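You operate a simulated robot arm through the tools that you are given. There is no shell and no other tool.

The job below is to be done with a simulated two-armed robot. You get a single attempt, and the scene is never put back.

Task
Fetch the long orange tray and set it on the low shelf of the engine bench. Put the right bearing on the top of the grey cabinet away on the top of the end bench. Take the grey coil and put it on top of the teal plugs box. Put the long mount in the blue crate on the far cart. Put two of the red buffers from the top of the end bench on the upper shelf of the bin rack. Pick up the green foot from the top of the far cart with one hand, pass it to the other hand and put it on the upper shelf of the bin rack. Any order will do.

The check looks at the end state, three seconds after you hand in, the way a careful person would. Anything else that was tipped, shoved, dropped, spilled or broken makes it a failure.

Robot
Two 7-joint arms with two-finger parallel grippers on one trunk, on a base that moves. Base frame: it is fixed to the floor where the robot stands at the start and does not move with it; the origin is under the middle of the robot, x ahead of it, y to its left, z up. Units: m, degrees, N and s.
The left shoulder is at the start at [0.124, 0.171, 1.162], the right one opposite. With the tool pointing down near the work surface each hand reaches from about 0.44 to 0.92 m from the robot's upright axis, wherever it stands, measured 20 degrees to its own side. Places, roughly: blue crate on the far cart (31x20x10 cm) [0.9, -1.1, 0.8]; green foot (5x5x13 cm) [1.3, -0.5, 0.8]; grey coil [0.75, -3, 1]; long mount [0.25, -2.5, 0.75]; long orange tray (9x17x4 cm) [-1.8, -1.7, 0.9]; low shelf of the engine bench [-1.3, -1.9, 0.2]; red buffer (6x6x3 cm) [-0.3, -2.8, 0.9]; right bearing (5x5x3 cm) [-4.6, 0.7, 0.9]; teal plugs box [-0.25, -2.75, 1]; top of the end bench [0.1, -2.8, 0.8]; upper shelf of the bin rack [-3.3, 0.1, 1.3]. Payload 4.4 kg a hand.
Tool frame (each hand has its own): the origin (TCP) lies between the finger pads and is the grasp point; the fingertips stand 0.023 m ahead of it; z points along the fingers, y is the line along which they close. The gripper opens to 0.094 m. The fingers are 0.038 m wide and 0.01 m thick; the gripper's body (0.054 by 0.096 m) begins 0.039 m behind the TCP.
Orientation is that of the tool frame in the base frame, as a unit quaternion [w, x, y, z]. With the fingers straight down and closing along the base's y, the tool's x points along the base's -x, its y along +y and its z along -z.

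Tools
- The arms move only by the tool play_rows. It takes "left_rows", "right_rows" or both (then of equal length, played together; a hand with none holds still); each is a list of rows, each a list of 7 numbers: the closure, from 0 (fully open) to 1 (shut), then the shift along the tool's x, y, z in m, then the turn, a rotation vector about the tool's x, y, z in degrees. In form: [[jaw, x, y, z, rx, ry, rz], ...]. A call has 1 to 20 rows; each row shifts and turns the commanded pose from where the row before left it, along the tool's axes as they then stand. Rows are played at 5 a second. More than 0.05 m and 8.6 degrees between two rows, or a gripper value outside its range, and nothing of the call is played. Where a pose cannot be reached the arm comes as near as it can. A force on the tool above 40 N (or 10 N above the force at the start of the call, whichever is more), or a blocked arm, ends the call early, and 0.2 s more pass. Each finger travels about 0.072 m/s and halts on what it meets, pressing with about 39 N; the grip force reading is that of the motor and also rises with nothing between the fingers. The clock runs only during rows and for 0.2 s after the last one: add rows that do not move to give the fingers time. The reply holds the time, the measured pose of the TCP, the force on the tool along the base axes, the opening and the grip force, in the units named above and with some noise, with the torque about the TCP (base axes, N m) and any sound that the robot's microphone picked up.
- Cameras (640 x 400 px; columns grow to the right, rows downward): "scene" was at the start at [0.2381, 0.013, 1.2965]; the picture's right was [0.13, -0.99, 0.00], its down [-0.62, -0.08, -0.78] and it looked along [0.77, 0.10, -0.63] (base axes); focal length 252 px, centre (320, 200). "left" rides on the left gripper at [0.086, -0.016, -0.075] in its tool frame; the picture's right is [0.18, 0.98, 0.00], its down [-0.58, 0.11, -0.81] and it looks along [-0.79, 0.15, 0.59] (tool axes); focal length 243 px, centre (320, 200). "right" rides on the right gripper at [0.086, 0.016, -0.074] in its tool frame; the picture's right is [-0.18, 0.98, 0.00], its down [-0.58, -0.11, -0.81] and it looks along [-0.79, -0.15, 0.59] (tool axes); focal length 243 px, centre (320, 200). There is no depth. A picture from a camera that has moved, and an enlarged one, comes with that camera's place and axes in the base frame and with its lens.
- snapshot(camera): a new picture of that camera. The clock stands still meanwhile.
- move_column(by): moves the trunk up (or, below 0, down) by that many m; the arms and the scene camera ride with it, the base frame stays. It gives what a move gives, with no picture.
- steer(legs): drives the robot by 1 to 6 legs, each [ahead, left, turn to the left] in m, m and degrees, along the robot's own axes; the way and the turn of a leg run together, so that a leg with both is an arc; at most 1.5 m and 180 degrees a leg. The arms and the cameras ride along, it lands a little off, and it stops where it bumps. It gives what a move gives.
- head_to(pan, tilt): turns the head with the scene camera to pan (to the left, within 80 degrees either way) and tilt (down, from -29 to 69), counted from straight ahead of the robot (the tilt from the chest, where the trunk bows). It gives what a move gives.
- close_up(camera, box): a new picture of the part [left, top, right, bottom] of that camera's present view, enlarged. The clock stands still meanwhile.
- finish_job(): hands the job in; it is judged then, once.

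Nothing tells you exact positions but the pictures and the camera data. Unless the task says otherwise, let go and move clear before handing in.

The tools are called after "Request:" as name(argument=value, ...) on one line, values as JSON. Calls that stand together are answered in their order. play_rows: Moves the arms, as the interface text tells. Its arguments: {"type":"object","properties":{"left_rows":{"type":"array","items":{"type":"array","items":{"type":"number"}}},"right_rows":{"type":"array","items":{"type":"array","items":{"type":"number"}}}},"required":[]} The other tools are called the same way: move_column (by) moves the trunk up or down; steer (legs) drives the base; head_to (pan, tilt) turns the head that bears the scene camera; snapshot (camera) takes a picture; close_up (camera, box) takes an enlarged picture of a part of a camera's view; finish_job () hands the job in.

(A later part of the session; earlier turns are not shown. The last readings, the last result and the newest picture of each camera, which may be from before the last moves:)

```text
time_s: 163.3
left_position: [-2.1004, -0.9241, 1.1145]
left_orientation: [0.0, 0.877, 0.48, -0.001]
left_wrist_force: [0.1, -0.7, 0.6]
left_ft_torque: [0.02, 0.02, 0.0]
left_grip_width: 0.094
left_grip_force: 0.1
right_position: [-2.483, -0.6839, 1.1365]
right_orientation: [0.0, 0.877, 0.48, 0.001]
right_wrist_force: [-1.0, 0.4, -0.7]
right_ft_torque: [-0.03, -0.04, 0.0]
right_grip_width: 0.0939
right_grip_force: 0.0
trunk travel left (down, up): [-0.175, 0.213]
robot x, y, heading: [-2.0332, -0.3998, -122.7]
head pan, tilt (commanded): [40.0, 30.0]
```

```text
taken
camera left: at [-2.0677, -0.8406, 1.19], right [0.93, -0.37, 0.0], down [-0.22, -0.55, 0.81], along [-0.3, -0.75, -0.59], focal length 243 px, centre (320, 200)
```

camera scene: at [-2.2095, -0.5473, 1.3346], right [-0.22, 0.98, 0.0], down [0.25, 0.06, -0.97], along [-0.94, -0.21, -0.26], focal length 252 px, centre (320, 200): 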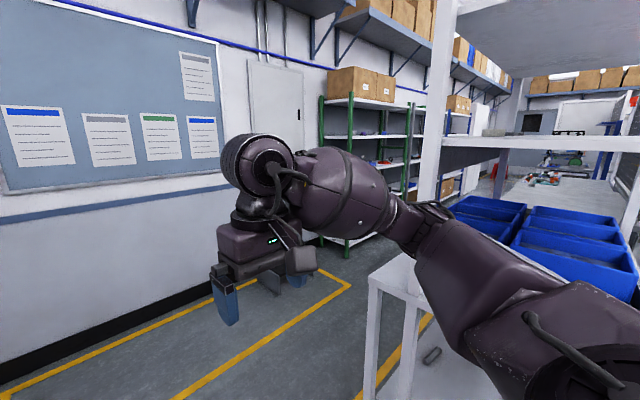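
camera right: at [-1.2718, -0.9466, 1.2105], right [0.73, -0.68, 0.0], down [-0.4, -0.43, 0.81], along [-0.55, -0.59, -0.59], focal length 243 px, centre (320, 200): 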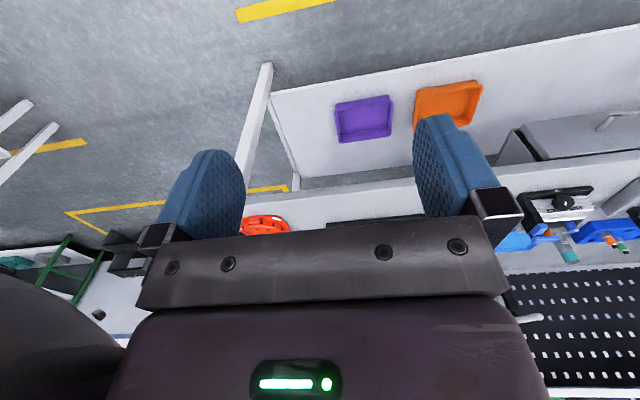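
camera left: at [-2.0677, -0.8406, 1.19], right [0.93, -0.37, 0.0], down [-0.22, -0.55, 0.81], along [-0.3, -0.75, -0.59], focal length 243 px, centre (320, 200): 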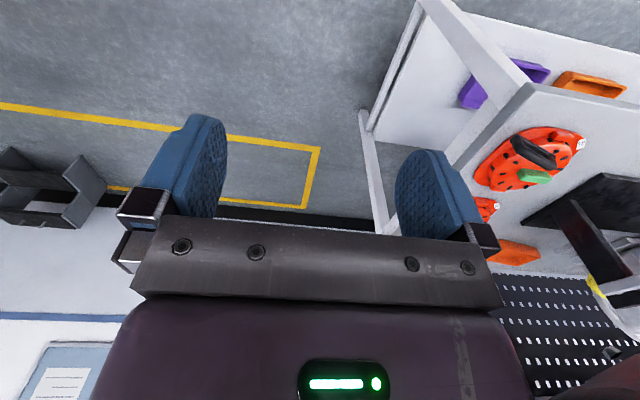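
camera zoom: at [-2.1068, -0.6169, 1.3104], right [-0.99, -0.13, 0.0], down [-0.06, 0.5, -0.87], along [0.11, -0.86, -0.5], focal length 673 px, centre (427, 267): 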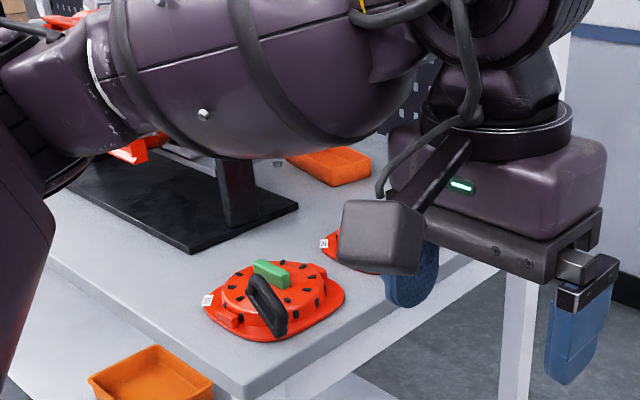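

The long orange tray lies behind the engine stand near the bench's right end, about (-1.81, -1.66). I'll go around to the bench's right end and face it.

Request:
steer(legs=[[0.72, 0, 0], [0, 0, 90]])

Request:
head_to(pan=0, tilt=32)

Request:
snapshot(camera="scene")

Request:
snapshot(camera="right")

Request:
snapshot(camera="left")

```text
time_s: 171.0
left_position: [-1.8968, -1.0707, 1.115]
left_orientation: [-0.001, 0.283, 0.959, 0.001]
left_wrist_force: [0.3, 0.4, -0.5]
left_ft_torque: [0.02, 0.02, -0.01]
left_grip_width: 0.0942
left_grip_force: 0.1
right_position: [-2.1393, -1.4523, 1.1362]
right_orientation: [-0.001, 0.284, 0.959, 0.0]
right_wrist_force: [0.7, 0.6, 0.3]
right_ft_torque: [0.0, 0.0, -0.01]
right_grip_width: 0.0939
right_grip_force: 0.1
trunk travel left (down, up): [-0.175, 0.213]
robot x, y, heading: [-2.4201, -1.0055, -33.0]
head pan, tilt (commanded): [40.0, 30.0]
```

```text
time_s: 172.1
left_position: [-1.8976, -1.0712, 1.1157]
left_orientation: [0.001, 0.283, 0.959, 0.0]
left_wrist_force: [-1.2, 0.0, 0.5]
left_ft_torque: [0.01, -0.05, 0.0]
left_grip_width: 0.0942
left_grip_force: 0.0
right_position: [-2.1399, -1.4526, 1.1361]
right_orientation: [0.001, 0.285, 0.959, 0.0]
right_wrist_force: [-0.3, 0.5, 1.0]
right_ft_torque: [-0.01, -0.02, -0.01]
right_grip_width: 0.094
right_grip_force: 0.0
trunk travel left (down, up): [-0.175, 0.213]
robot x, y, heading: [-2.4169, -1.004, -32.9]
head pan, tilt (commanded): [0.0, 32.0]
```

```text
taken
camera scene: at [-2.2166, -1.1346, 1.3073], right [-0.54, -0.84, 0.0], down [-0.44, 0.29, -0.85], along [0.71, -0.46, -0.53], focal length 252 px, centre (320, 200)
```

scene: 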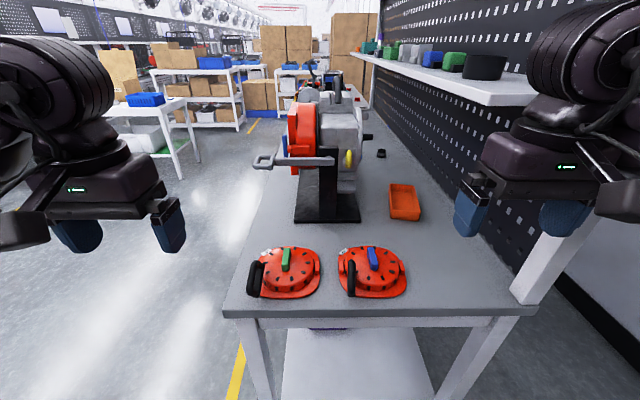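

```text
taken
camera right: at [-2.2045, -1.3925, 1.2105], right [0.69, 0.72, 0.0], down [0.43, -0.41, 0.81], along [0.58, -0.56, -0.59], focal length 243 px, centre (320, 200)
```

right: 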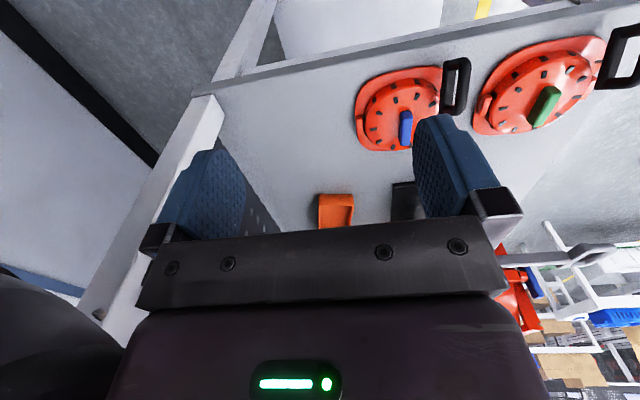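

```text
taken
camera left: at [-1.9792, -1.0362, 1.19], right [0.38, 0.92, 0.0], down [0.55, -0.22, 0.81], along [0.75, -0.31, -0.59], focal length 243 px, centre (320, 200)
```

left: 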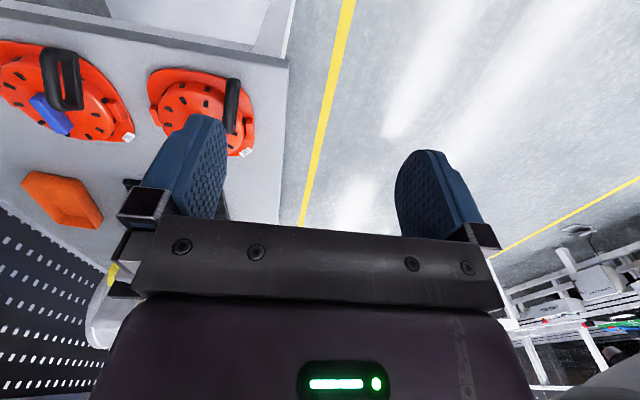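

The long orange tray is in plain view now, next to the stand with its long axis pointing away from me. Zooming in.

Request:
close_up(camera="scene", box=[340, 160, 468, 240])

Request:
close_up(camera="right", box=[260, 150, 420, 250])

Request:
close_up(camera="left", box=[0, 140, 160, 240])

```text
5.00 times, centred on (404, 200) of scene
camera zoom: at [-2.2166, -1.1346, 1.3073], right [-0.54, -0.84, 0.0], down [-0.44, 0.29, -0.85], along [0.71, -0.46, -0.53], focal length 1262 px, centre (-100, 200)
```

zoom: 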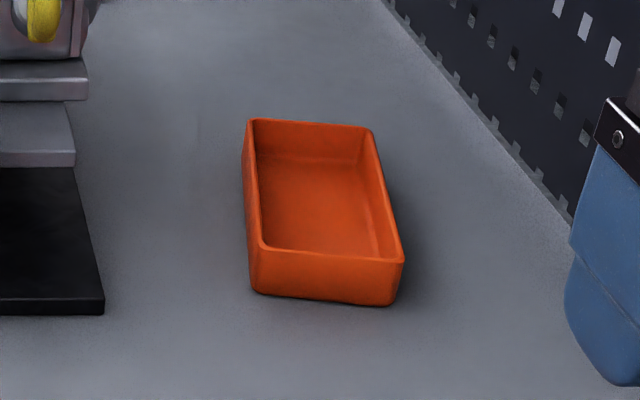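

```text
4.00 times, centred on (340, 200) of right
camera zoom: at [-2.2045, -1.3925, 1.2105], right [0.69, 0.72, 0.0], down [0.43, -0.41, 0.81], along [0.58, -0.56, -0.59], focal length 970 px, centre (240, 200)
```

zoom: 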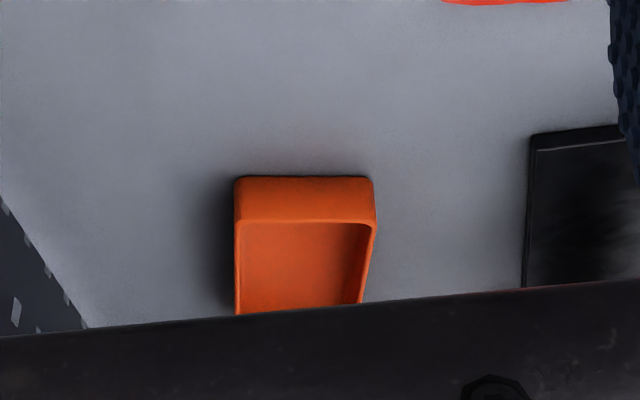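

```text
4.00 times, centred on (80, 190) of left
camera zoom: at [-1.9792, -1.0362, 1.19], right [0.38, 0.92, 0.0], down [0.55, -0.22, 0.81], along [0.75, -0.31, -0.59], focal length 970 px, centre (1280, 240)
```

zoom: 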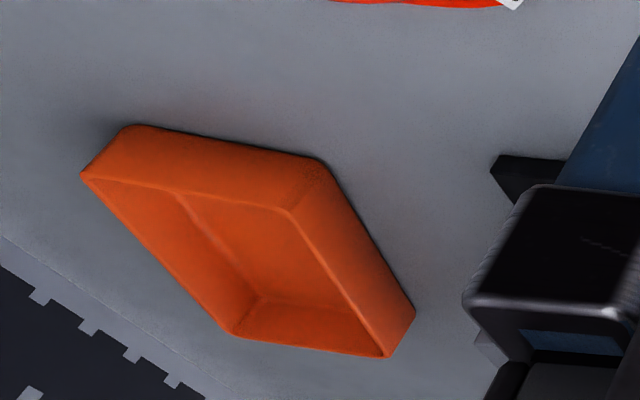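

The tray is empty, open-topped, centred at about (-1.763, -1.763) with rim z≈0.867 and its long axis yawed about 12° right of my heading. I'll approach so the left hand can pinch its left long wall; first moving the right hand outward to stay clear of the pegboard post.

Request:
play_rows(right_rows=[[0, 0.02, -0.045, 0, 0, 0, 0], [0, 0.02, -0.045, 0, 0, 0, 0], [0, 0, -0.03, 0, 0, 0, 0]])

Request:
steer(legs=[[0, -0.34, 0], [0.14, 0, 0]])

Request:
snapshot(camera="scene")

Request:
snapshot(camera="left")

Request:
snapshot(camera="right")

```text
time_s: 172.9
left_position: [-1.898, -1.0725, 1.1133]
left_orientation: [0.001, 0.284, 0.959, 0.001]
left_wrist_force: [-0.2, -0.4, -0.1]
left_ft_torque: [-0.01, 0.02, -0.03]
left_grip_width: 0.0939
left_grip_force: 0.1
right_position: [-2.2381, -1.5322, 1.1353]
right_orientation: [0.0, 0.284, 0.959, 0.0]
right_wrist_force: [0.3, 1.0, -0.6]
right_ft_torque: [-0.02, 0.01, 0.01]
right_grip_width: 0.094
right_grip_force: 0.0
trunk travel left (down, up): [-0.175, 0.213]
robot x, y, heading: [-2.4213, -1.0028, -32.9]
head pan, tilt (commanded): [0.0, 32.0]
```

```text
time_s: 177.4
left_position: [-1.9647, -1.4352, 1.1144]
left_orientation: [0.0, 0.284, 0.959, 0.0]
left_wrist_force: [-0.6, -0.3, 0.8]
left_ft_torque: [0.0, -0.01, 0.01]
left_grip_width: 0.0939
left_grip_force: 0.0
right_position: [-2.3066, -1.8929, 1.1358]
right_orientation: [0.0, 0.283, 0.959, 0.0]
right_wrist_force: [0.7, 1.7, 0.3]
right_ft_torque: [0.01, -0.03, 0.0]
right_grip_width: 0.0941
right_grip_force: 0.0
trunk travel left (down, up): [-0.175, 0.213]
robot x, y, heading: [-2.4884, -1.3646, -32.7]
head pan, tilt (commanded): [0.0, 32.0]
```

```text
taken
camera scene: at [-2.2852, -1.4974, 1.3072], right [-0.54, -0.84, 0.0], down [-0.45, 0.29, -0.85], along [0.71, -0.46, -0.53], focal length 252 px, centre (320, 200)
```

scene: 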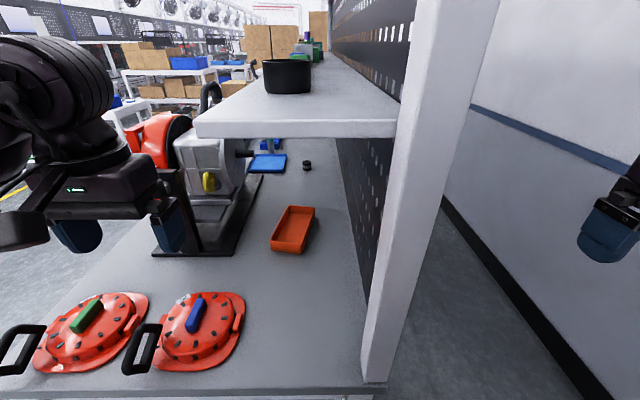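

```text
taken
camera left: at [-2.0479, -1.3988, 1.1899], right [0.38, 0.92, 0.0], down [0.55, -0.22, 0.81], along [0.75, -0.31, -0.59], focal length 243 px, centre (320, 200)
```

left: 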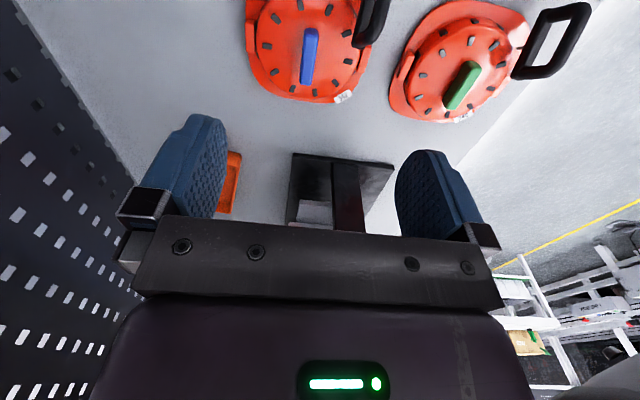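

```text
taken
camera right: at [-2.3718, -1.8345, 1.2101], right [0.69, 0.72, 0.0], down [0.43, -0.41, 0.81], along [0.58, -0.56, -0.59], focal length 243 px, centre (320, 200)
```

right: 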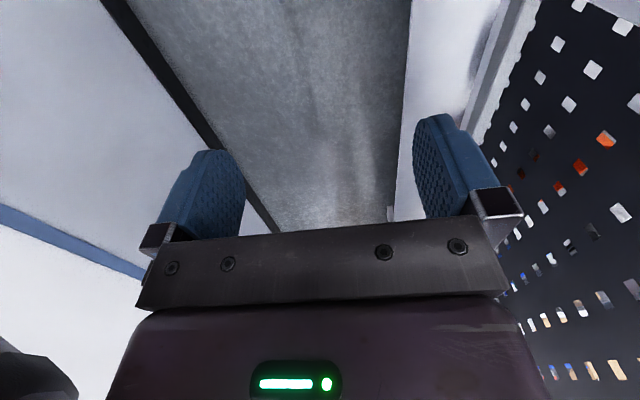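

The pegboard shelf overhangs near the tray at z≈1.2, so I'll use a tilted tool with the arm coming in low, pinching the tray's left wall. First I refine the tray position from here.

Request:
close_up(camera="scene", box=[230, 190, 358, 270])

Request:
close_up(camera="scene", box=[0, 230, 272, 400])

```text
5.00 times, centred on (294, 230) of scene
camera zoom: at [-2.2852, -1.4974, 1.3072], right [-0.54, -0.84, 0.0], down [-0.45, 0.29, -0.85], along [0.71, -0.46, -0.53], focal length 1262 px, centre (450, 50)
```

zoom: 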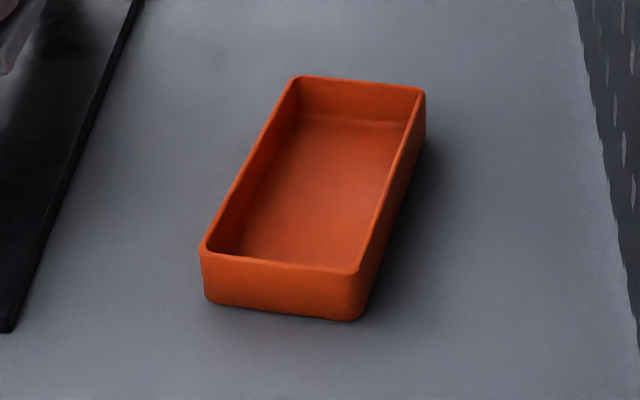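

```text
2.35 times, centred on (136, 315) of scene
camera zoom: at [-2.2852, -1.4974, 1.3072], right [-0.54, -0.84, 0.0], down [-0.45, 0.29, -0.85], along [0.71, -0.46, -0.53], focal length 594 px, centre (753, -71)
```

zoom: 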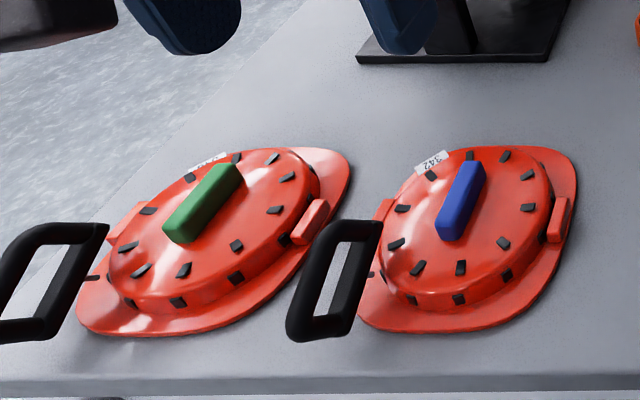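

Refined: tray rim z≈0.881, left wall from (-1.80,-1.66) to (-1.69,-1.77), yaw ≈ -44°. Cover levers top out at about 0.895. I lower the trunk a bit, then yaw and tilt the left hand.

Request:
move_column(by=-0.1)

Request:
play_rows(left_rows=[[0.3, 0, 0, 0, 0, 0, 5.8], [0.47, 0, 0, 0, 0, 0, 5.8], [0.47, 0, 0, 0, 0, -8.25, 0], [0.47, 0, 0, 0, 0, -8.25, 0], [0.47, 0, 0, 0, 0, -8.25, 0], [0.47, 0, 0, 0, 0, -8.25, 0], [0.47, 0, 0, 0, 0, 0, 0]])

Request:
snapshot(camera="scene")

Request:
snapshot(camera="left")

```text
time_s: 178.7
left_position: [-1.9585, -1.4389, 0.9941]
left_orientation: [-0.034, 0.284, 0.958, 0.01]
left_wrist_force: [-0.4, -0.8, 0.3]
left_ft_torque: [0.0, -0.03, -0.01]
left_grip_width: 0.0941
left_grip_force: 0.0
right_position: [-2.3087, -1.8923, 1.0371]
right_orientation: [0.002, 0.283, 0.959, -0.001]
right_wrist_force: [0.5, 1.2, 0.9]
right_ft_torque: [-0.01, -0.02, -0.03]
right_grip_width: 0.0939
right_grip_force: 0.1
trunk travel left (down, up): [-0.075, 0.313]
robot x, y, heading: [-2.4875, -1.3652, -32.9]
head pan, tilt (commanded): [0.0, 32.0]
```

```text
time_s: 180.3
left_position: [-1.9485, -1.4922, 1.0127]
left_orientation: [0.095, 0.376, 0.92, -0.048]
left_wrist_force: [0.1, -0.2, 0.4]
left_ft_torque: [-0.04, 0.02, 0.03]
left_grip_width: 0.0499
left_grip_force: 0.1
left hand out of reach, approached as far as the arm can: row 3, 4, 5, 6
right_position: [-2.3074, -1.8934, 1.0361]
right_orientation: [0.0, 0.284, 0.959, 0.0]
right_wrist_force: [0.4, -0.3, 0.2]
right_ft_torque: [-0.01, 0.06, 0.01]
right_grip_width: 0.0942
right_grip_force: 0.0
trunk travel left (down, up): [-0.075, 0.313]
robot x, y, heading: [-2.4914, -1.3615, -33.0]
head pan, tilt (commanded): [0.0, 32.0]
```

```text
taken
camera scene: at [-2.2015, -1.5512, 1.1853], right [-0.54, -0.84, 0.0], down [-0.44, 0.29, -0.85], along [0.71, -0.46, -0.53], focal length 252 px, centre (320, 200)
```

scene: 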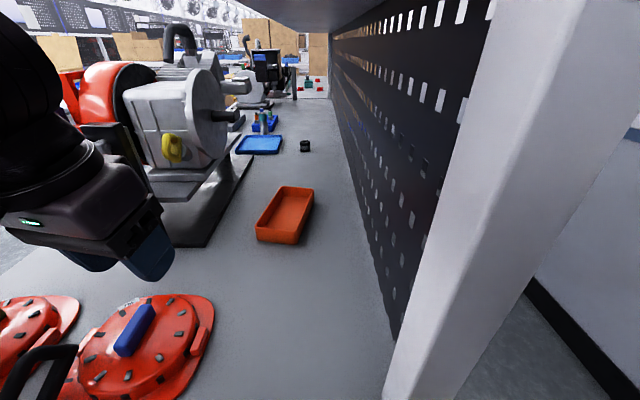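

```text
taken
camera left: at [-2.0313, -1.4318, 1.0683], right [0.56, 0.83, -0.05], down [0.37, -0.19, 0.91], along [0.74, -0.53, -0.41], focal length 243 px, centre (320, 200)
```

left: 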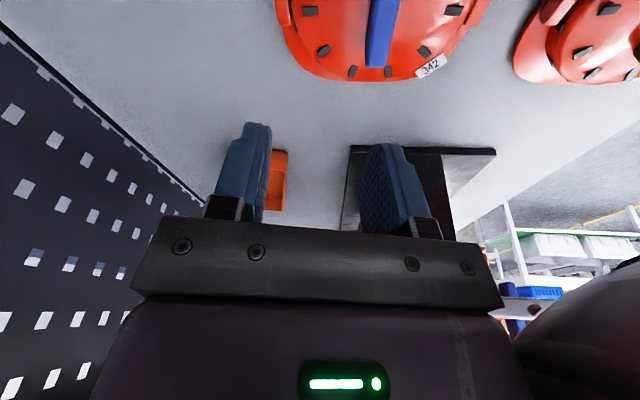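

Lowering the trunk makes it bow forward, bringing the head close to the shelf; I'll raise it back and work from the upright trunk instead.

Request:
move_column(by=0.1)

Request:
play_rows(left_rows=[[0.47, 0, 0, 0, 0, 0, 0], [0.47, 0, 0, 0, 0, 0, 0]])

Request:
snapshot(camera="scene")

```text
time_s: 181.6
left_position: [-1.9467, -1.4935, 1.1105]
left_orientation: [0.094, 0.376, 0.921, -0.046]
left_wrist_force: [0.1, 0.3, -0.5]
left_ft_torque: [0.0, -0.02, 0.01]
left_grip_width: 0.0499
left_grip_force: 0.0
right_position: [-2.3064, -1.8946, 1.1345]
right_orientation: [-0.001, 0.284, 0.959, 0.0]
right_wrist_force: [0.3, -0.9, -0.5]
right_ft_torque: [0.01, 0.02, -0.02]
right_grip_width: 0.0941
right_grip_force: 0.1
trunk travel left (down, up): [-0.175, 0.213]
robot x, y, heading: [-2.4911, -1.3677, -32.9]
head pan, tilt (commanded): [0.0, 32.0]
```

```text
time_s: 182.2
left_position: [-1.9488, -1.4921, 1.1118]
left_orientation: [0.096, 0.376, 0.921, -0.048]
left_wrist_force: [-0.4, -0.1, 0.8]
left_ft_torque: [0.03, 0.02, -0.02]
left_grip_width: 0.0498
left_grip_force: 0.1
right_position: [-2.3067, -1.8929, 1.1361]
right_orientation: [-0.001, 0.284, 0.959, 0.001]
right_wrist_force: [0.7, -0.1, -1.4]
right_ft_torque: [0.02, 0.04, 0.0]
right_grip_width: 0.094
right_grip_force: 0.1
trunk travel left (down, up): [-0.175, 0.213]
robot x, y, heading: [-2.4872, -1.369, -33.1]
head pan, tilt (commanded): [0.0, 32.0]
```

```text
taken
camera scene: at [-2.2859, -1.4969, 1.3073], right [-0.54, -0.84, 0.0], down [-0.44, 0.29, -0.85], along [0.71, -0.46, -0.53], focal length 252 px, centre (320, 200)
```

scene: 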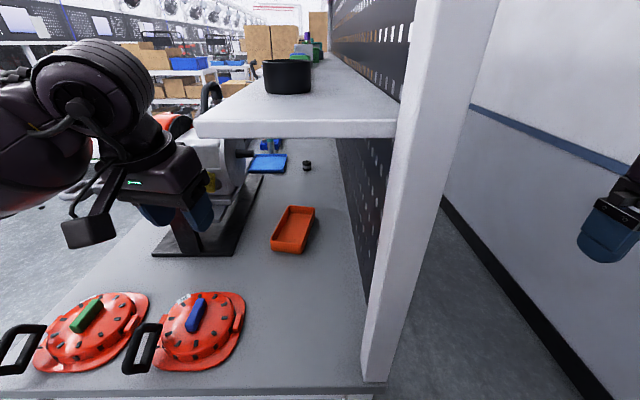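

The tilt was only partly achieved. I'll shift the hand left, away from the shelf corner, then finish tilting.

Request:
play_rows(left_rows=[[0.47, 0.015, 0.045, 0, 0, 0, 0], [0.47, 0, 0.02, 0, 0, -7, 0], [0.47, 0, 0, 0, 0, -7, 0], [0.47, 0, 0, 0, 0, -7, 0], [0.47, 0, 0, 0, 0, 0, 0]])

Request:
snapshot(camera="scene")

```text
time_s: 183.4
left_position: [-1.9143, -1.435, 1.109]
left_orientation: [0.262, 0.36, 0.888, -0.116]
left_wrist_force: [-0.5, -0.9, -0.2]
left_ft_torque: [-0.04, 0.02, 0.01]
left_grip_width: 0.0496
left_grip_force: 0.0
right_position: [-2.3086, -1.8936, 1.1374]
right_orientation: [0.001, 0.284, 0.959, 0.0]
right_wrist_force: [-0.7, 0.1, -0.2]
right_ft_torque: [0.0, 0.02, 0.02]
right_grip_width: 0.094
right_grip_force: 0.1
trunk travel left (down, up): [-0.175, 0.213]
robot x, y, heading: [-2.4895, -1.3668, -33.0]
head pan, tilt (commanded): [0.0, 32.0]
```

```text
taken
camera scene: at [-2.2857, -1.4971, 1.3072], right [-0.54, -0.84, 0.0], down [-0.44, 0.29, -0.85], along [0.71, -0.46, -0.53], focal length 252 px, centre (320, 200)
```

scene: 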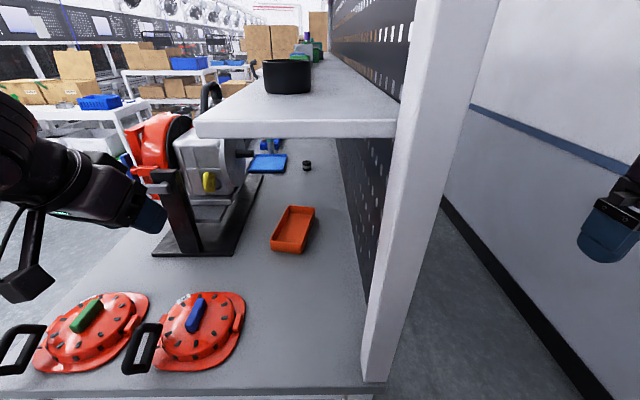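

Tilt is now 33°, yaw aligned with the tray. I move down and forward in stages, passing above the cover and below the shelf edge.

Request:
play_rows(left_rows=[[0.47, 0.0183, 0.0006, 0.0279, 0, 0, 0], [0.47, 0.0183, 0.0006, 0.0279, 0, 0, 0], [0.47, 0.0183, 0.0006, 0.0279, 0, 0, 0], [0.47, -0.02635, -0.01024, 0.02903, 0, 0, 0], [0.47, -0.02635, -0.01024, 0.02903, 0, 0, 0], [0.47, -0.02635, -0.01024, 0.02903, 0, 0, 0], [0.47, -0.02635, -0.01024, 0.02903, 0, 0, 0], [0.47, 0, 0, 0, 0, 0, 0]])

Request:
snapshot(camera="scene")

Request:
snapshot(camera="left")

```text
time_s: 185.2
left_position: [-1.8338, -1.5711, 0.9696]
left_orientation: [0.262, 0.36, 0.888, -0.115]
left_wrist_force: [0.1, 0.0, -0.2]
left_ft_torque: [-0.03, 0.03, 0.01]
left_grip_width: 0.0499
left_grip_force: 0.0
right_position: [-2.3078, -1.8925, 1.136]
right_orientation: [0.001, 0.285, 0.959, 0.0]
right_wrist_force: [0.3, 0.2, -0.3]
right_ft_torque: [0.02, 0.01, -0.02]
right_grip_width: 0.0939
right_grip_force: 0.0
trunk travel left (down, up): [-0.175, 0.213]
robot x, y, heading: [-2.4925, -1.3632, -32.9]
head pan, tilt (commanded): [0.0, 32.0]
```

```text
taken
camera scene: at [-2.2861, -1.4964, 1.3075], right [-0.54, -0.84, 0.0], down [-0.44, 0.29, -0.85], along [0.71, -0.46, -0.53], focal length 252 px, centre (320, 200)
```

scene: 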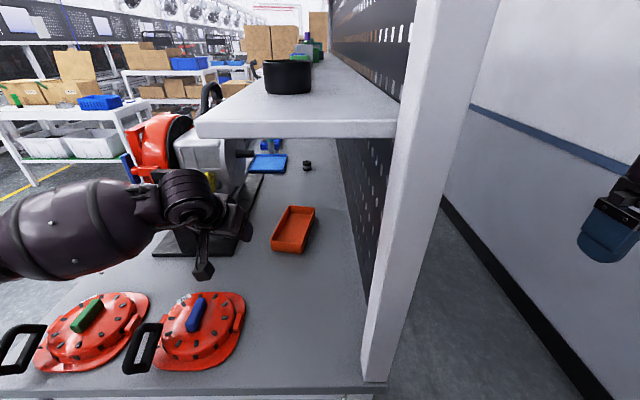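

```text
taken
camera left: at [-1.9264, -1.5018, 0.9852], right [0.58, 0.81, -0.12], down [0.12, 0.06, 0.99], along [0.81, -0.59, -0.06], focal length 243 px, centre (320, 200)
```

left: 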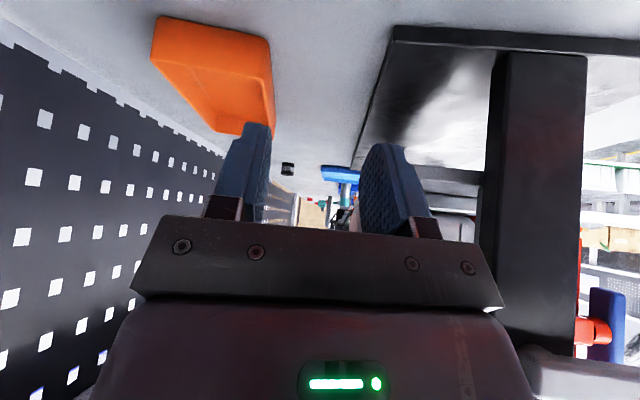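

Clear so far; the post and crank stay well to the left. Continuing to the pre-grasp point.

Request:
play_rows(left_rows=[[0.47, -0.02635, -0.01024, 0.02903, 0, 0, 0], [0.47, -0.02635, -0.01024, 0.02903, 0, 0, 0], [0.47, -0.02635, -0.01024, 0.02903, 0, 0, 0], [0.47, -0.02635, -0.01024, 0.02903, 0, 0, 0], [0.47, 0, 0, 0, 0, 0, 0]])

Request:
snapshot(camera="scene")

Request:
snapshot(camera="left")

```text
time_s: 186.4
left_position: [-1.7542, -1.7068, 0.9299]
left_orientation: [0.261, 0.361, 0.888, -0.115]
left_wrist_force: [0.2, 0.3, 0.5]
left_ft_torque: [-0.02, -0.03, -0.01]
left_grip_width: 0.0496
left_grip_force: 0.0
right_position: [-2.3073, -1.8936, 1.137]
right_orientation: [0.001, 0.284, 0.959, 0.001]
right_wrist_force: [-0.8, 0.5, 0.0]
right_ft_torque: [-0.05, -0.03, 0.01]
right_grip_width: 0.0938
right_grip_force: 0.1
trunk travel left (down, up): [-0.175, 0.213]
robot x, y, heading: [-2.4886, -1.3712, -33.0]
head pan, tilt (commanded): [0.0, 32.0]
```

```text
taken
camera scene: at [-2.286, -1.4964, 1.3074], right [-0.54, -0.84, 0.0], down [-0.44, 0.29, -0.85], along [0.71, -0.46, -0.53], focal length 252 px, centre (320, 200)
```

scene: 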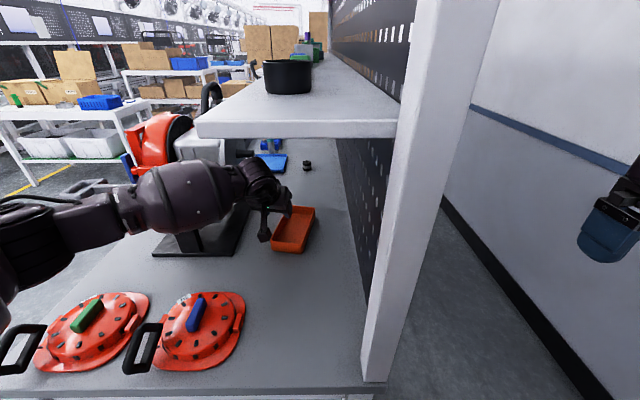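

```text
taken
camera left: at [-1.8469, -1.6366, 0.9464], right [0.58, 0.81, -0.12], down [0.12, 0.06, 0.99], along [0.81, -0.59, -0.06], focal length 243 px, centre (320, 200)
```

left: 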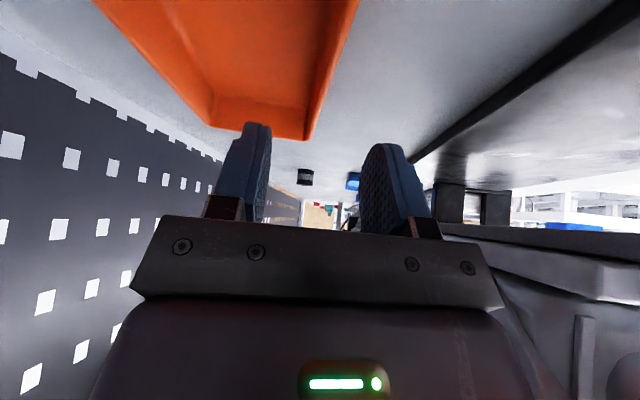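

Request:
close_up(camera="left", box=[200, 0, 440, 150])

Request:
close_up(camera="scene", box=[220, 160, 348, 260])

```text
2.67 times, centred on (320, 75) of left
camera zoom: at [-1.8469, -1.6366, 0.9464], right [0.58, 0.81, -0.12], down [0.12, 0.06, 0.99], along [0.81, -0.59, -0.06], focal length 647 px, centre (320, 533)
```

zoom: 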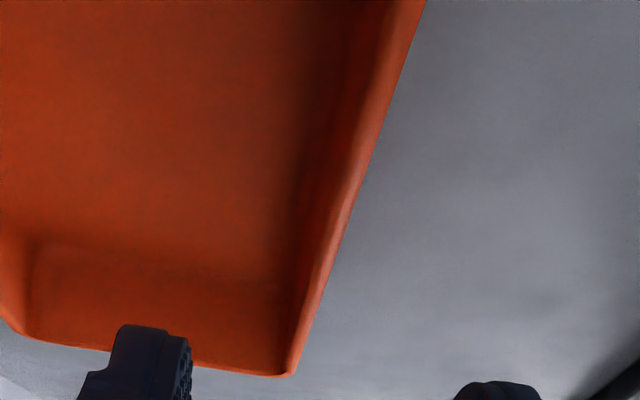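

```text
4.00 times, centred on (284, 210) of scene
camera zoom: at [-2.286, -1.4964, 1.3074], right [-0.54, -0.84, 0.0], down [-0.44, 0.29, -0.85], along [0.71, -0.46, -0.53], focal length 1010 px, centre (464, 160)
```

zoom: 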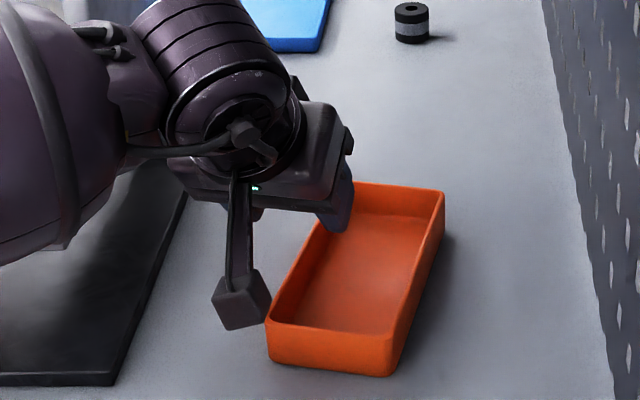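

The wall is about 4 mm to my right of the hand centre. I shift slightly and lower the fingers astride the wall.

Request:
play_rows(left_rows=[[0.47, 0.0095, -0.001, 0.0145, 0, 0, 0], [0.47, 0.0095, -0.001, 0.0145, 0, 0, 0], [0.47, 0.0095, -0.001, 0.0145, 0, 0, 0], [0.47, 0, 0, 0, 0, 0, 0]])

Request:
snapshot(camera="left")

Request:
close_up(camera="scene", box=[220, 160, 348, 260])

```text
time_s: 187.4
left_position: [-1.7573, -1.7096, 0.8854]
left_orientation: [0.265, 0.361, 0.886, -0.118]
left_wrist_force: [4.3, -0.4, 21.5]
left_ft_torque: [-0.4, 0.33, 0.15]
left_grip_width: 0.0489
left_grip_force: 0.0
right_position: [-2.3091, -1.8929, 1.1378]
right_orientation: [0.002, 0.284, 0.959, -0.001]
right_wrist_force: [-0.2, 0.1, 0.2]
right_ft_torque: [0.03, 0.01, 0.02]
right_grip_width: 0.094
right_grip_force: 0.1
trunk travel left (down, up): [-0.175, 0.213]
robot x, y, heading: [-2.4908, -1.3643, -33.1]
head pan, tilt (commanded): [0.0, 32.0]
```

```text
taken
camera left: at [-1.85, -1.6405, 0.8999], right [0.58, 0.81, -0.12], down [0.11, 0.06, 0.99], along [0.81, -0.59, -0.05], focal length 243 px, centre (320, 200)
```

left: 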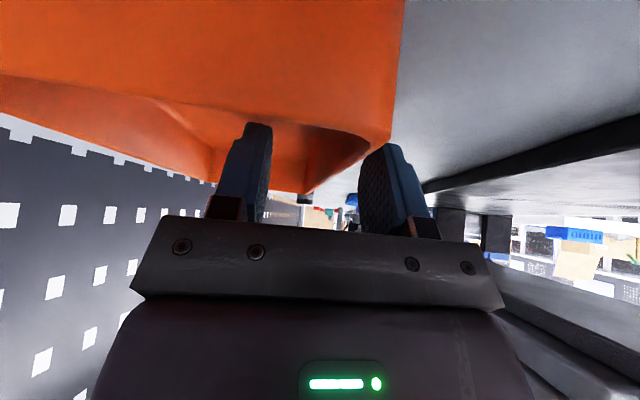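

```text
4.00 times, centred on (284, 210) of scene
camera zoom: at [-2.2877, -1.4957, 1.3084], right [-0.54, -0.84, 0.0], down [-0.44, 0.29, -0.85], along [0.71, -0.46, -0.53], focal length 1010 px, centre (464, 160)
```

zoom: 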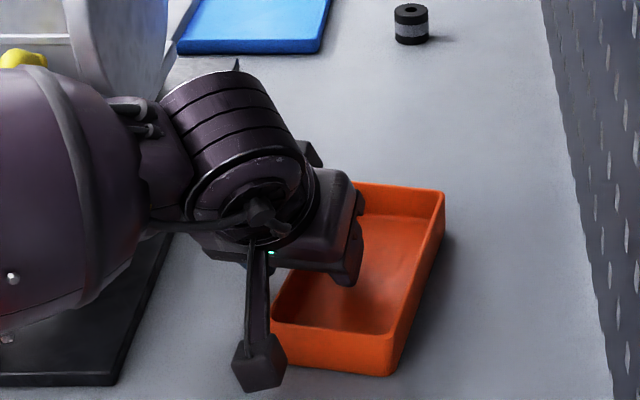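

The inner fingertip touches the tray floor (21 N), so the tray rim is higher than I judged: the wall is well between the fingers. I lift 5 mm, align 3° and close.

Request:
play_rows(left_rows=[[0.47, -0.0038, 0, -0.0058, 0, 0, 0], [0.47, 0, 0.004, 0, 0, 0, -3], [0.47, 0, 0, 0, 0, 0, 0]])

Request:
snapshot(camera="left")

```text
time_s: 188.2
left_position: [-1.7563, -1.7068, 0.8839]
left_orientation: [0.257, 0.337, 0.897, -0.121]
left_wrist_force: [-2.7, -0.4, 7.7]
left_ft_torque: [-0.18, 0.26, -0.03]
left_grip_width: 0.0512
left_grip_force: 1.6
right_position: [-2.3089, -1.894, 1.1353]
right_orientation: [0.001, 0.284, 0.959, 0.0]
right_wrist_force: [-0.7, 0.2, -0.1]
right_ft_torque: [-0.01, 0.02, 0.0]
right_grip_width: 0.0938
right_grip_force: 0.0
trunk travel left (down, up): [-0.175, 0.213]
robot x, y, heading: [-2.4868, -1.3646, -32.8]
head pan, tilt (commanded): [0.0, 32.0]
```

```text
taken
camera left: at [-1.8515, -1.6409, 0.9012], right [0.54, 0.83, -0.14], down [0.14, 0.08, 0.99], along [0.83, -0.55, -0.07], focal length 243 px, centre (320, 200)
```

left: 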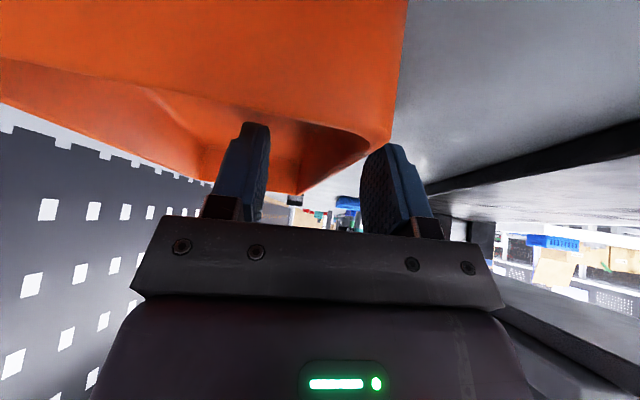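

Still touching the floor lightly; I raise another 7 mm and then close.

Request:
play_rows(left_rows=[[0.47, -0.0038, 0, -0.0059, 0, 0, 0], [0.47, 0, 0, 0, 0, 0, 0]])

Request:
close_up(camera="scene", box=[220, 160, 348, 260])

```text
time_s: 188.8
left_position: [-1.7551, -1.706, 0.8924]
left_orientation: [0.257, 0.338, 0.897, -0.122]
left_wrist_force: [-0.8, -0.4, 0.0]
left_ft_torque: [0.01, 0.0, 0.02]
left_grip_width: 0.0498
left_grip_force: 0.0
right_position: [-2.3065, -1.8939, 1.136]
right_orientation: [0.002, 0.284, 0.959, 0.0]
right_wrist_force: [0.1, 0.2, 0.0]
right_ft_torque: [0.02, -0.01, 0.03]
right_grip_width: 0.094
right_grip_force: 0.0
trunk travel left (down, up): [-0.175, 0.213]
robot x, y, heading: [-2.4912, -1.3662, -33.0]
head pan, tilt (commanded): [0.0, 32.0]
```

```text
4.00 times, centred on (284, 210) of scene
camera zoom: at [-2.2857, -1.497, 1.3072], right [-0.54, -0.84, 0.0], down [-0.44, 0.29, -0.85], along [0.71, -0.46, -0.53], focal length 1010 px, centre (464, 160)
```

zoom: 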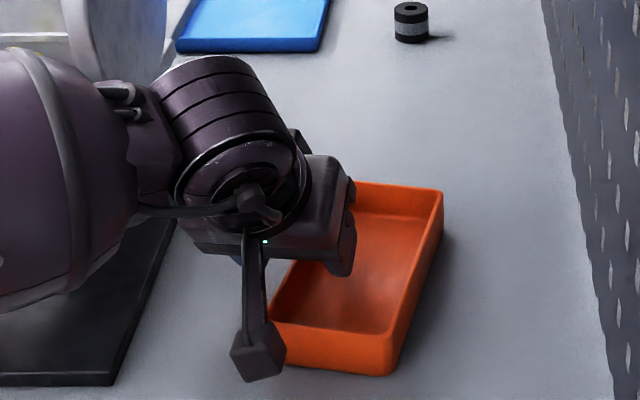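

Request:
play_rows(left_rows=[[0.6, 0, 0, 0, 0, 0, 0], [0.75, 0, 0, 0, 0, 0, 0], [0.9, 0, 0, 0, 0, 0, 0], [1.0, 0, 0, 0, 0, 0, 0], [1.0, 0, 0, 0, 0, 0, 0], [1.0, 0, 0, 0, 0, 0, 0]])

Request:
snapshot(camera="left")

Request:
close_up(camera="scene", box=[220, 160, 348, 260])

```text
time_s: 190.2
left_position: [-1.7551, -1.7059, 0.893]
left_orientation: [0.258, 0.338, 0.897, -0.122]
left_wrist_force: [0.3, 0.5, 0.5]
left_ft_torque: [0.09, 0.06, 0.03]
left_grip_width: 0.0036
left_grip_force: 39.1
right_position: [-2.3071, -1.8932, 1.1362]
right_orientation: [0.0, 0.284, 0.959, 0.0]
right_wrist_force: [0.8, -1.6, 0.3]
right_ft_torque: [0.03, 0.01, 0.01]
right_grip_width: 0.0939
right_grip_force: 0.0
trunk travel left (down, up): [-0.175, 0.213]
robot x, y, heading: [-2.4922, -1.3667, -32.8]
head pan, tilt (commanded): [0.0, 32.0]
```

```text
taken
camera left: at [-1.8501, -1.641, 0.9089], right [0.54, 0.83, -0.14], down [0.14, 0.08, 0.99], along [0.83, -0.55, -0.07], focal length 243 px, centre (320, 200)
```

left: 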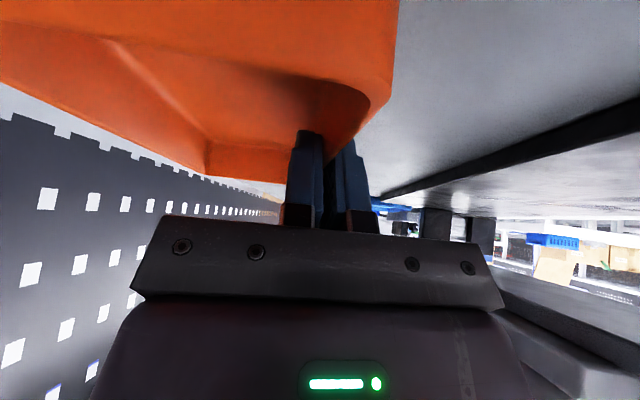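

```text
4.00 times, centred on (284, 210) of scene
camera zoom: at [-2.2859, -1.497, 1.3073], right [-0.54, -0.84, 0.0], down [-0.44, 0.29, -0.85], along [0.71, -0.46, -0.53], focal length 1010 px, centre (464, 160)
```

zoom: 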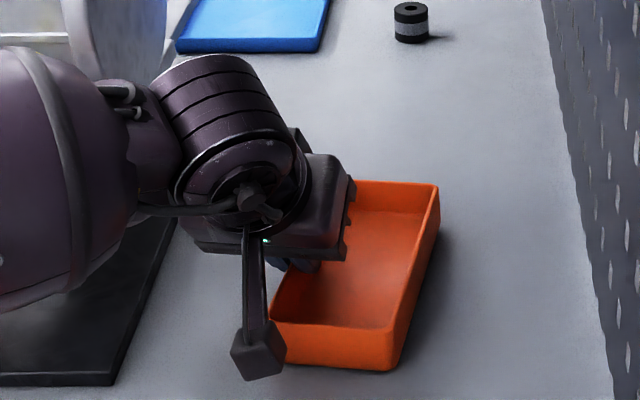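

The wall is pinched (≈3.6 mm thick, 39 N). Lifting slowly.

Request:
play_rows(left_rows=[[1, -0.0027, 0, -0.0042, 0, 0, 0], [1, -0.0054, -0.0005, -0.0084, 0, 0, 0], [1, -0.0054, -0.0005, -0.0084, 0, 0, 0], [1, 0, 0, 0, 0, 0, 0]])

Request:
close_up(camera="scene", box=[220, 160, 348, 260])

Request:
snapshot(camera="left")

```text
time_s: 191.2
left_position: [-1.7537, -1.7072, 0.9175]
left_orientation: [0.259, 0.337, 0.897, -0.122]
left_wrist_force: [0.4, 0.4, -1.3]
left_ft_torque: [0.04, -0.03, 0.03]
left_grip_width: 0.0036
left_grip_force: 39.2
right_position: [-2.3079, -1.8947, 1.1351]
right_orientation: [0.0, 0.284, 0.959, 0.0]
right_wrist_force: [0.4, -0.6, 0.2]
right_ft_torque: [0.04, 0.02, -0.05]
right_grip_width: 0.0937
right_grip_force: 0.1
trunk travel left (down, up): [-0.175, 0.213]
robot x, y, heading: [-2.4892, -1.3594, -33.1]
head pan, tilt (commanded): [0.0, 32.0]
```

```text
4.00 times, centred on (284, 210) of scene
camera zoom: at [-2.2856, -1.4971, 1.3072], right [-0.54, -0.84, 0.0], down [-0.44, 0.29, -0.85], along [0.71, -0.46, -0.53], focal length 1010 px, centre (464, 160)
```

zoom: 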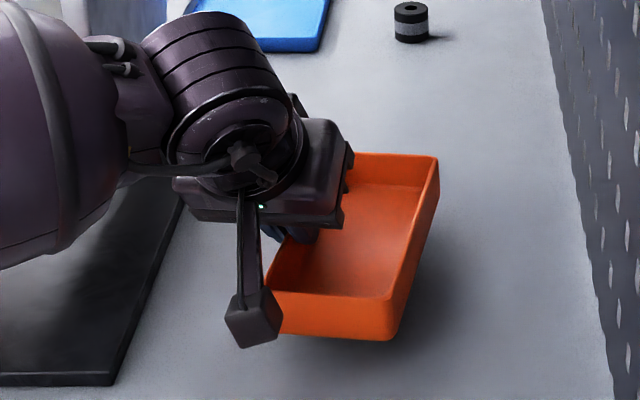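

```text
taken
camera left: at [-1.8497, -1.6412, 0.9336], right [0.54, 0.83, -0.14], down [0.14, 0.08, 0.99], along [0.83, -0.55, -0.07], focal length 243 px, centre (320, 200)
```

left: 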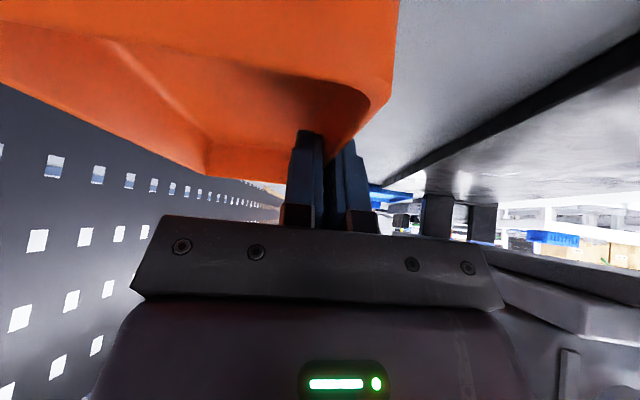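

The tray lifts level. A little higher, then I drive straight back to bring it out from under the shelf.

Request:
play_rows(left_rows=[[1, -0.0046, 0.0061, -0.0092, 0, 0, 0], [1, -0.0046, 0.0061, -0.0092, 0, 0, 0], [1, -0.0046, 0.0061, -0.0092, 0, 0, 0], [1, 0, 0, 0, 0, 0, 0]])

Request:
steer(legs=[[-0.2, 0, 0]])

Request:
snapshot(camera="scene")

```text
time_s: 192.2
left_position: [-1.7433, -1.6914, 0.9462]
left_orientation: [0.257, 0.338, 0.897, -0.121]
left_wrist_force: [-1.3, 0.0, -2.0]
left_ft_torque: [0.01, -0.02, -0.02]
left_grip_width: 0.0033
left_grip_force: 39.8
right_position: [-2.307, -1.8936, 1.1355]
right_orientation: [0.0, 0.284, 0.959, 0.0]
right_wrist_force: [0.1, 0.0, 1.0]
right_ft_torque: [0.04, 0.0, 0.0]
right_grip_width: 0.0944
right_grip_force: 0.1
trunk travel left (down, up): [-0.175, 0.213]
robot x, y, heading: [-2.4897, -1.3675, -32.8]
head pan, tilt (commanded): [0.0, 32.0]
```

```text
time_s: 193.8
left_position: [-1.9126, -1.5805, 0.9475]
left_orientation: [0.259, 0.336, 0.897, -0.121]
left_wrist_force: [0.3, 0.1, -0.7]
left_ft_torque: [0.06, -0.04, 0.01]
left_grip_width: 0.0035
left_grip_force: 38.8
right_position: [-2.4755, -1.7843, 1.136]
right_orientation: [0.001, 0.284, 0.959, 0.0]
right_wrist_force: [0.0, 1.0, -0.2]
right_ft_torque: [-0.01, -0.04, 0.0]
right_grip_width: 0.0942
right_grip_force: 0.1
trunk travel left (down, up): [-0.175, 0.213]
robot x, y, heading: [-2.6587, -1.26, -32.8]
head pan, tilt (commanded): [0.0, 32.0]
```

```text
taken
camera scene: at [-2.4544, -1.3875, 1.3073], right [-0.54, -0.84, 0.0], down [-0.44, 0.29, -0.85], along [0.71, -0.46, -0.53], focal length 252 px, centre (320, 200)
```

scene: 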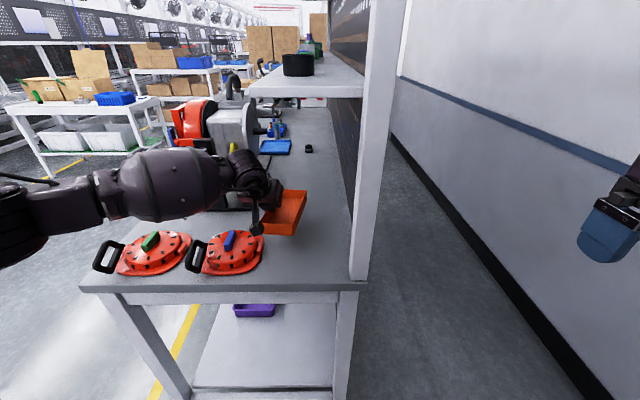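

The tray is out over the bench end and nothing was touched. Backing off further into open space, then I'll lower arm and trunk for the low shelf.

Request:
steer(legs=[[-0.35, 0, 0], [0, 0.1, 0]])

Request:
head_to(pan=5, tilt=40)

Request:
snapshot(camera="scene")

Request:
snapshot(camera="left")

```text
time_s: 197.2
left_position: [-2.1522, -1.3057, 0.9479]
left_orientation: [0.259, 0.337, 0.897, -0.122]
left_wrist_force: [1.1, 0.1, 0.1]
left_ft_torque: [0.06, -0.02, 0.0]
left_grip_width: 0.0032
left_grip_force: 39.4
right_position: [-2.7156, -1.5104, 1.1357]
right_orientation: [0.0, 0.285, 0.959, 0.0]
right_wrist_force: [0.2, 0.1, 0.2]
right_ft_torque: [0.01, -0.01, -0.02]
right_grip_width: 0.0939
right_grip_force: 0.1
trunk travel left (down, up): [-0.175, 0.213]
robot x, y, heading: [-2.9009, -0.9841, -32.7]
head pan, tilt (commanded): [0.0, 32.0]
```

```text
time_s: 197.9
left_position: [-2.1522, -1.3069, 0.9466]
left_orientation: [0.258, 0.338, 0.897, -0.122]
left_wrist_force: [0.1, 0.2, -0.6]
left_ft_torque: [0.04, -0.06, 0.02]
left_grip_width: 0.0033
left_grip_force: 39.1
right_position: [-2.716, -1.5107, 1.1352]
right_orientation: [0.0, 0.284, 0.959, 0.0]
right_wrist_force: [0.6, 0.5, 0.3]
right_ft_torque: [0.01, -0.01, 0.02]
right_grip_width: 0.0939
right_grip_force: 0.0
trunk travel left (down, up): [-0.175, 0.213]
robot x, y, heading: [-2.8955, -0.9844, -33.1]
head pan, tilt (commanded): [5.0, 40.0]
```

```text
taken
camera scene: at [-2.6947, -1.1048, 1.2951], right [-0.47, -0.88, 0.0], down [-0.57, 0.3, -0.77], along [0.68, -0.36, -0.64], focal length 252 px, centre (320, 200)
```

scene: 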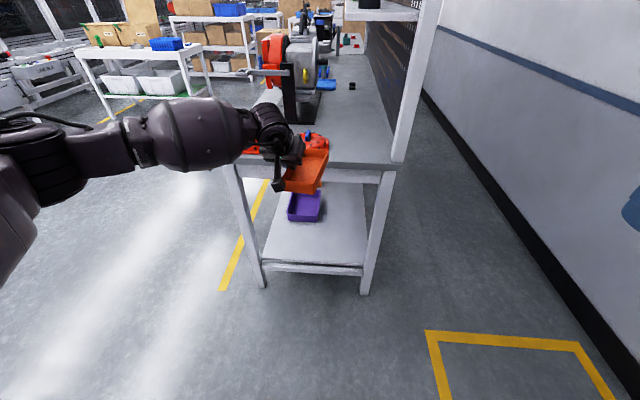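

```text
taken
camera left: at [-2.248, -1.241, 0.9638], right [0.54, 0.83, -0.14], down [0.14, 0.08, 0.99], along [0.83, -0.55, -0.07], focal length 243 px, centre (320, 200)
```

left: 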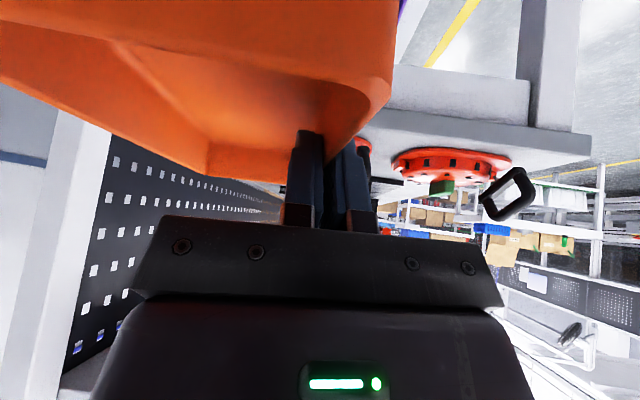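

Request:
close_up(camera="scene", box=[210, 150, 418, 280])

```text
3.08 times, centred on (314, 215) of scene
camera zoom: at [-2.6947, -1.1048, 1.2951], right [-0.47, -0.88, 0.0], down [-0.57, 0.3, -0.77], along [0.68, -0.36, -0.64], focal length 777 px, centre (338, 154)
```

zoom: 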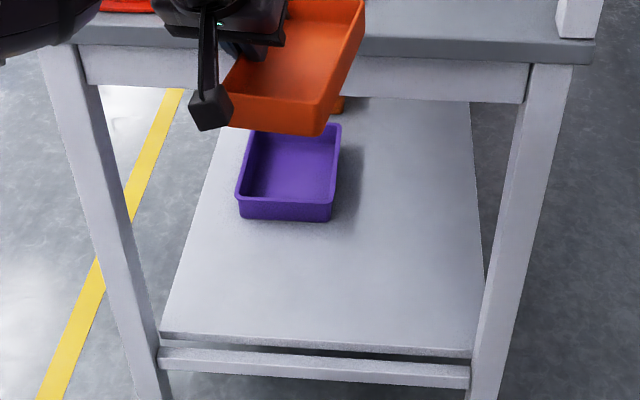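

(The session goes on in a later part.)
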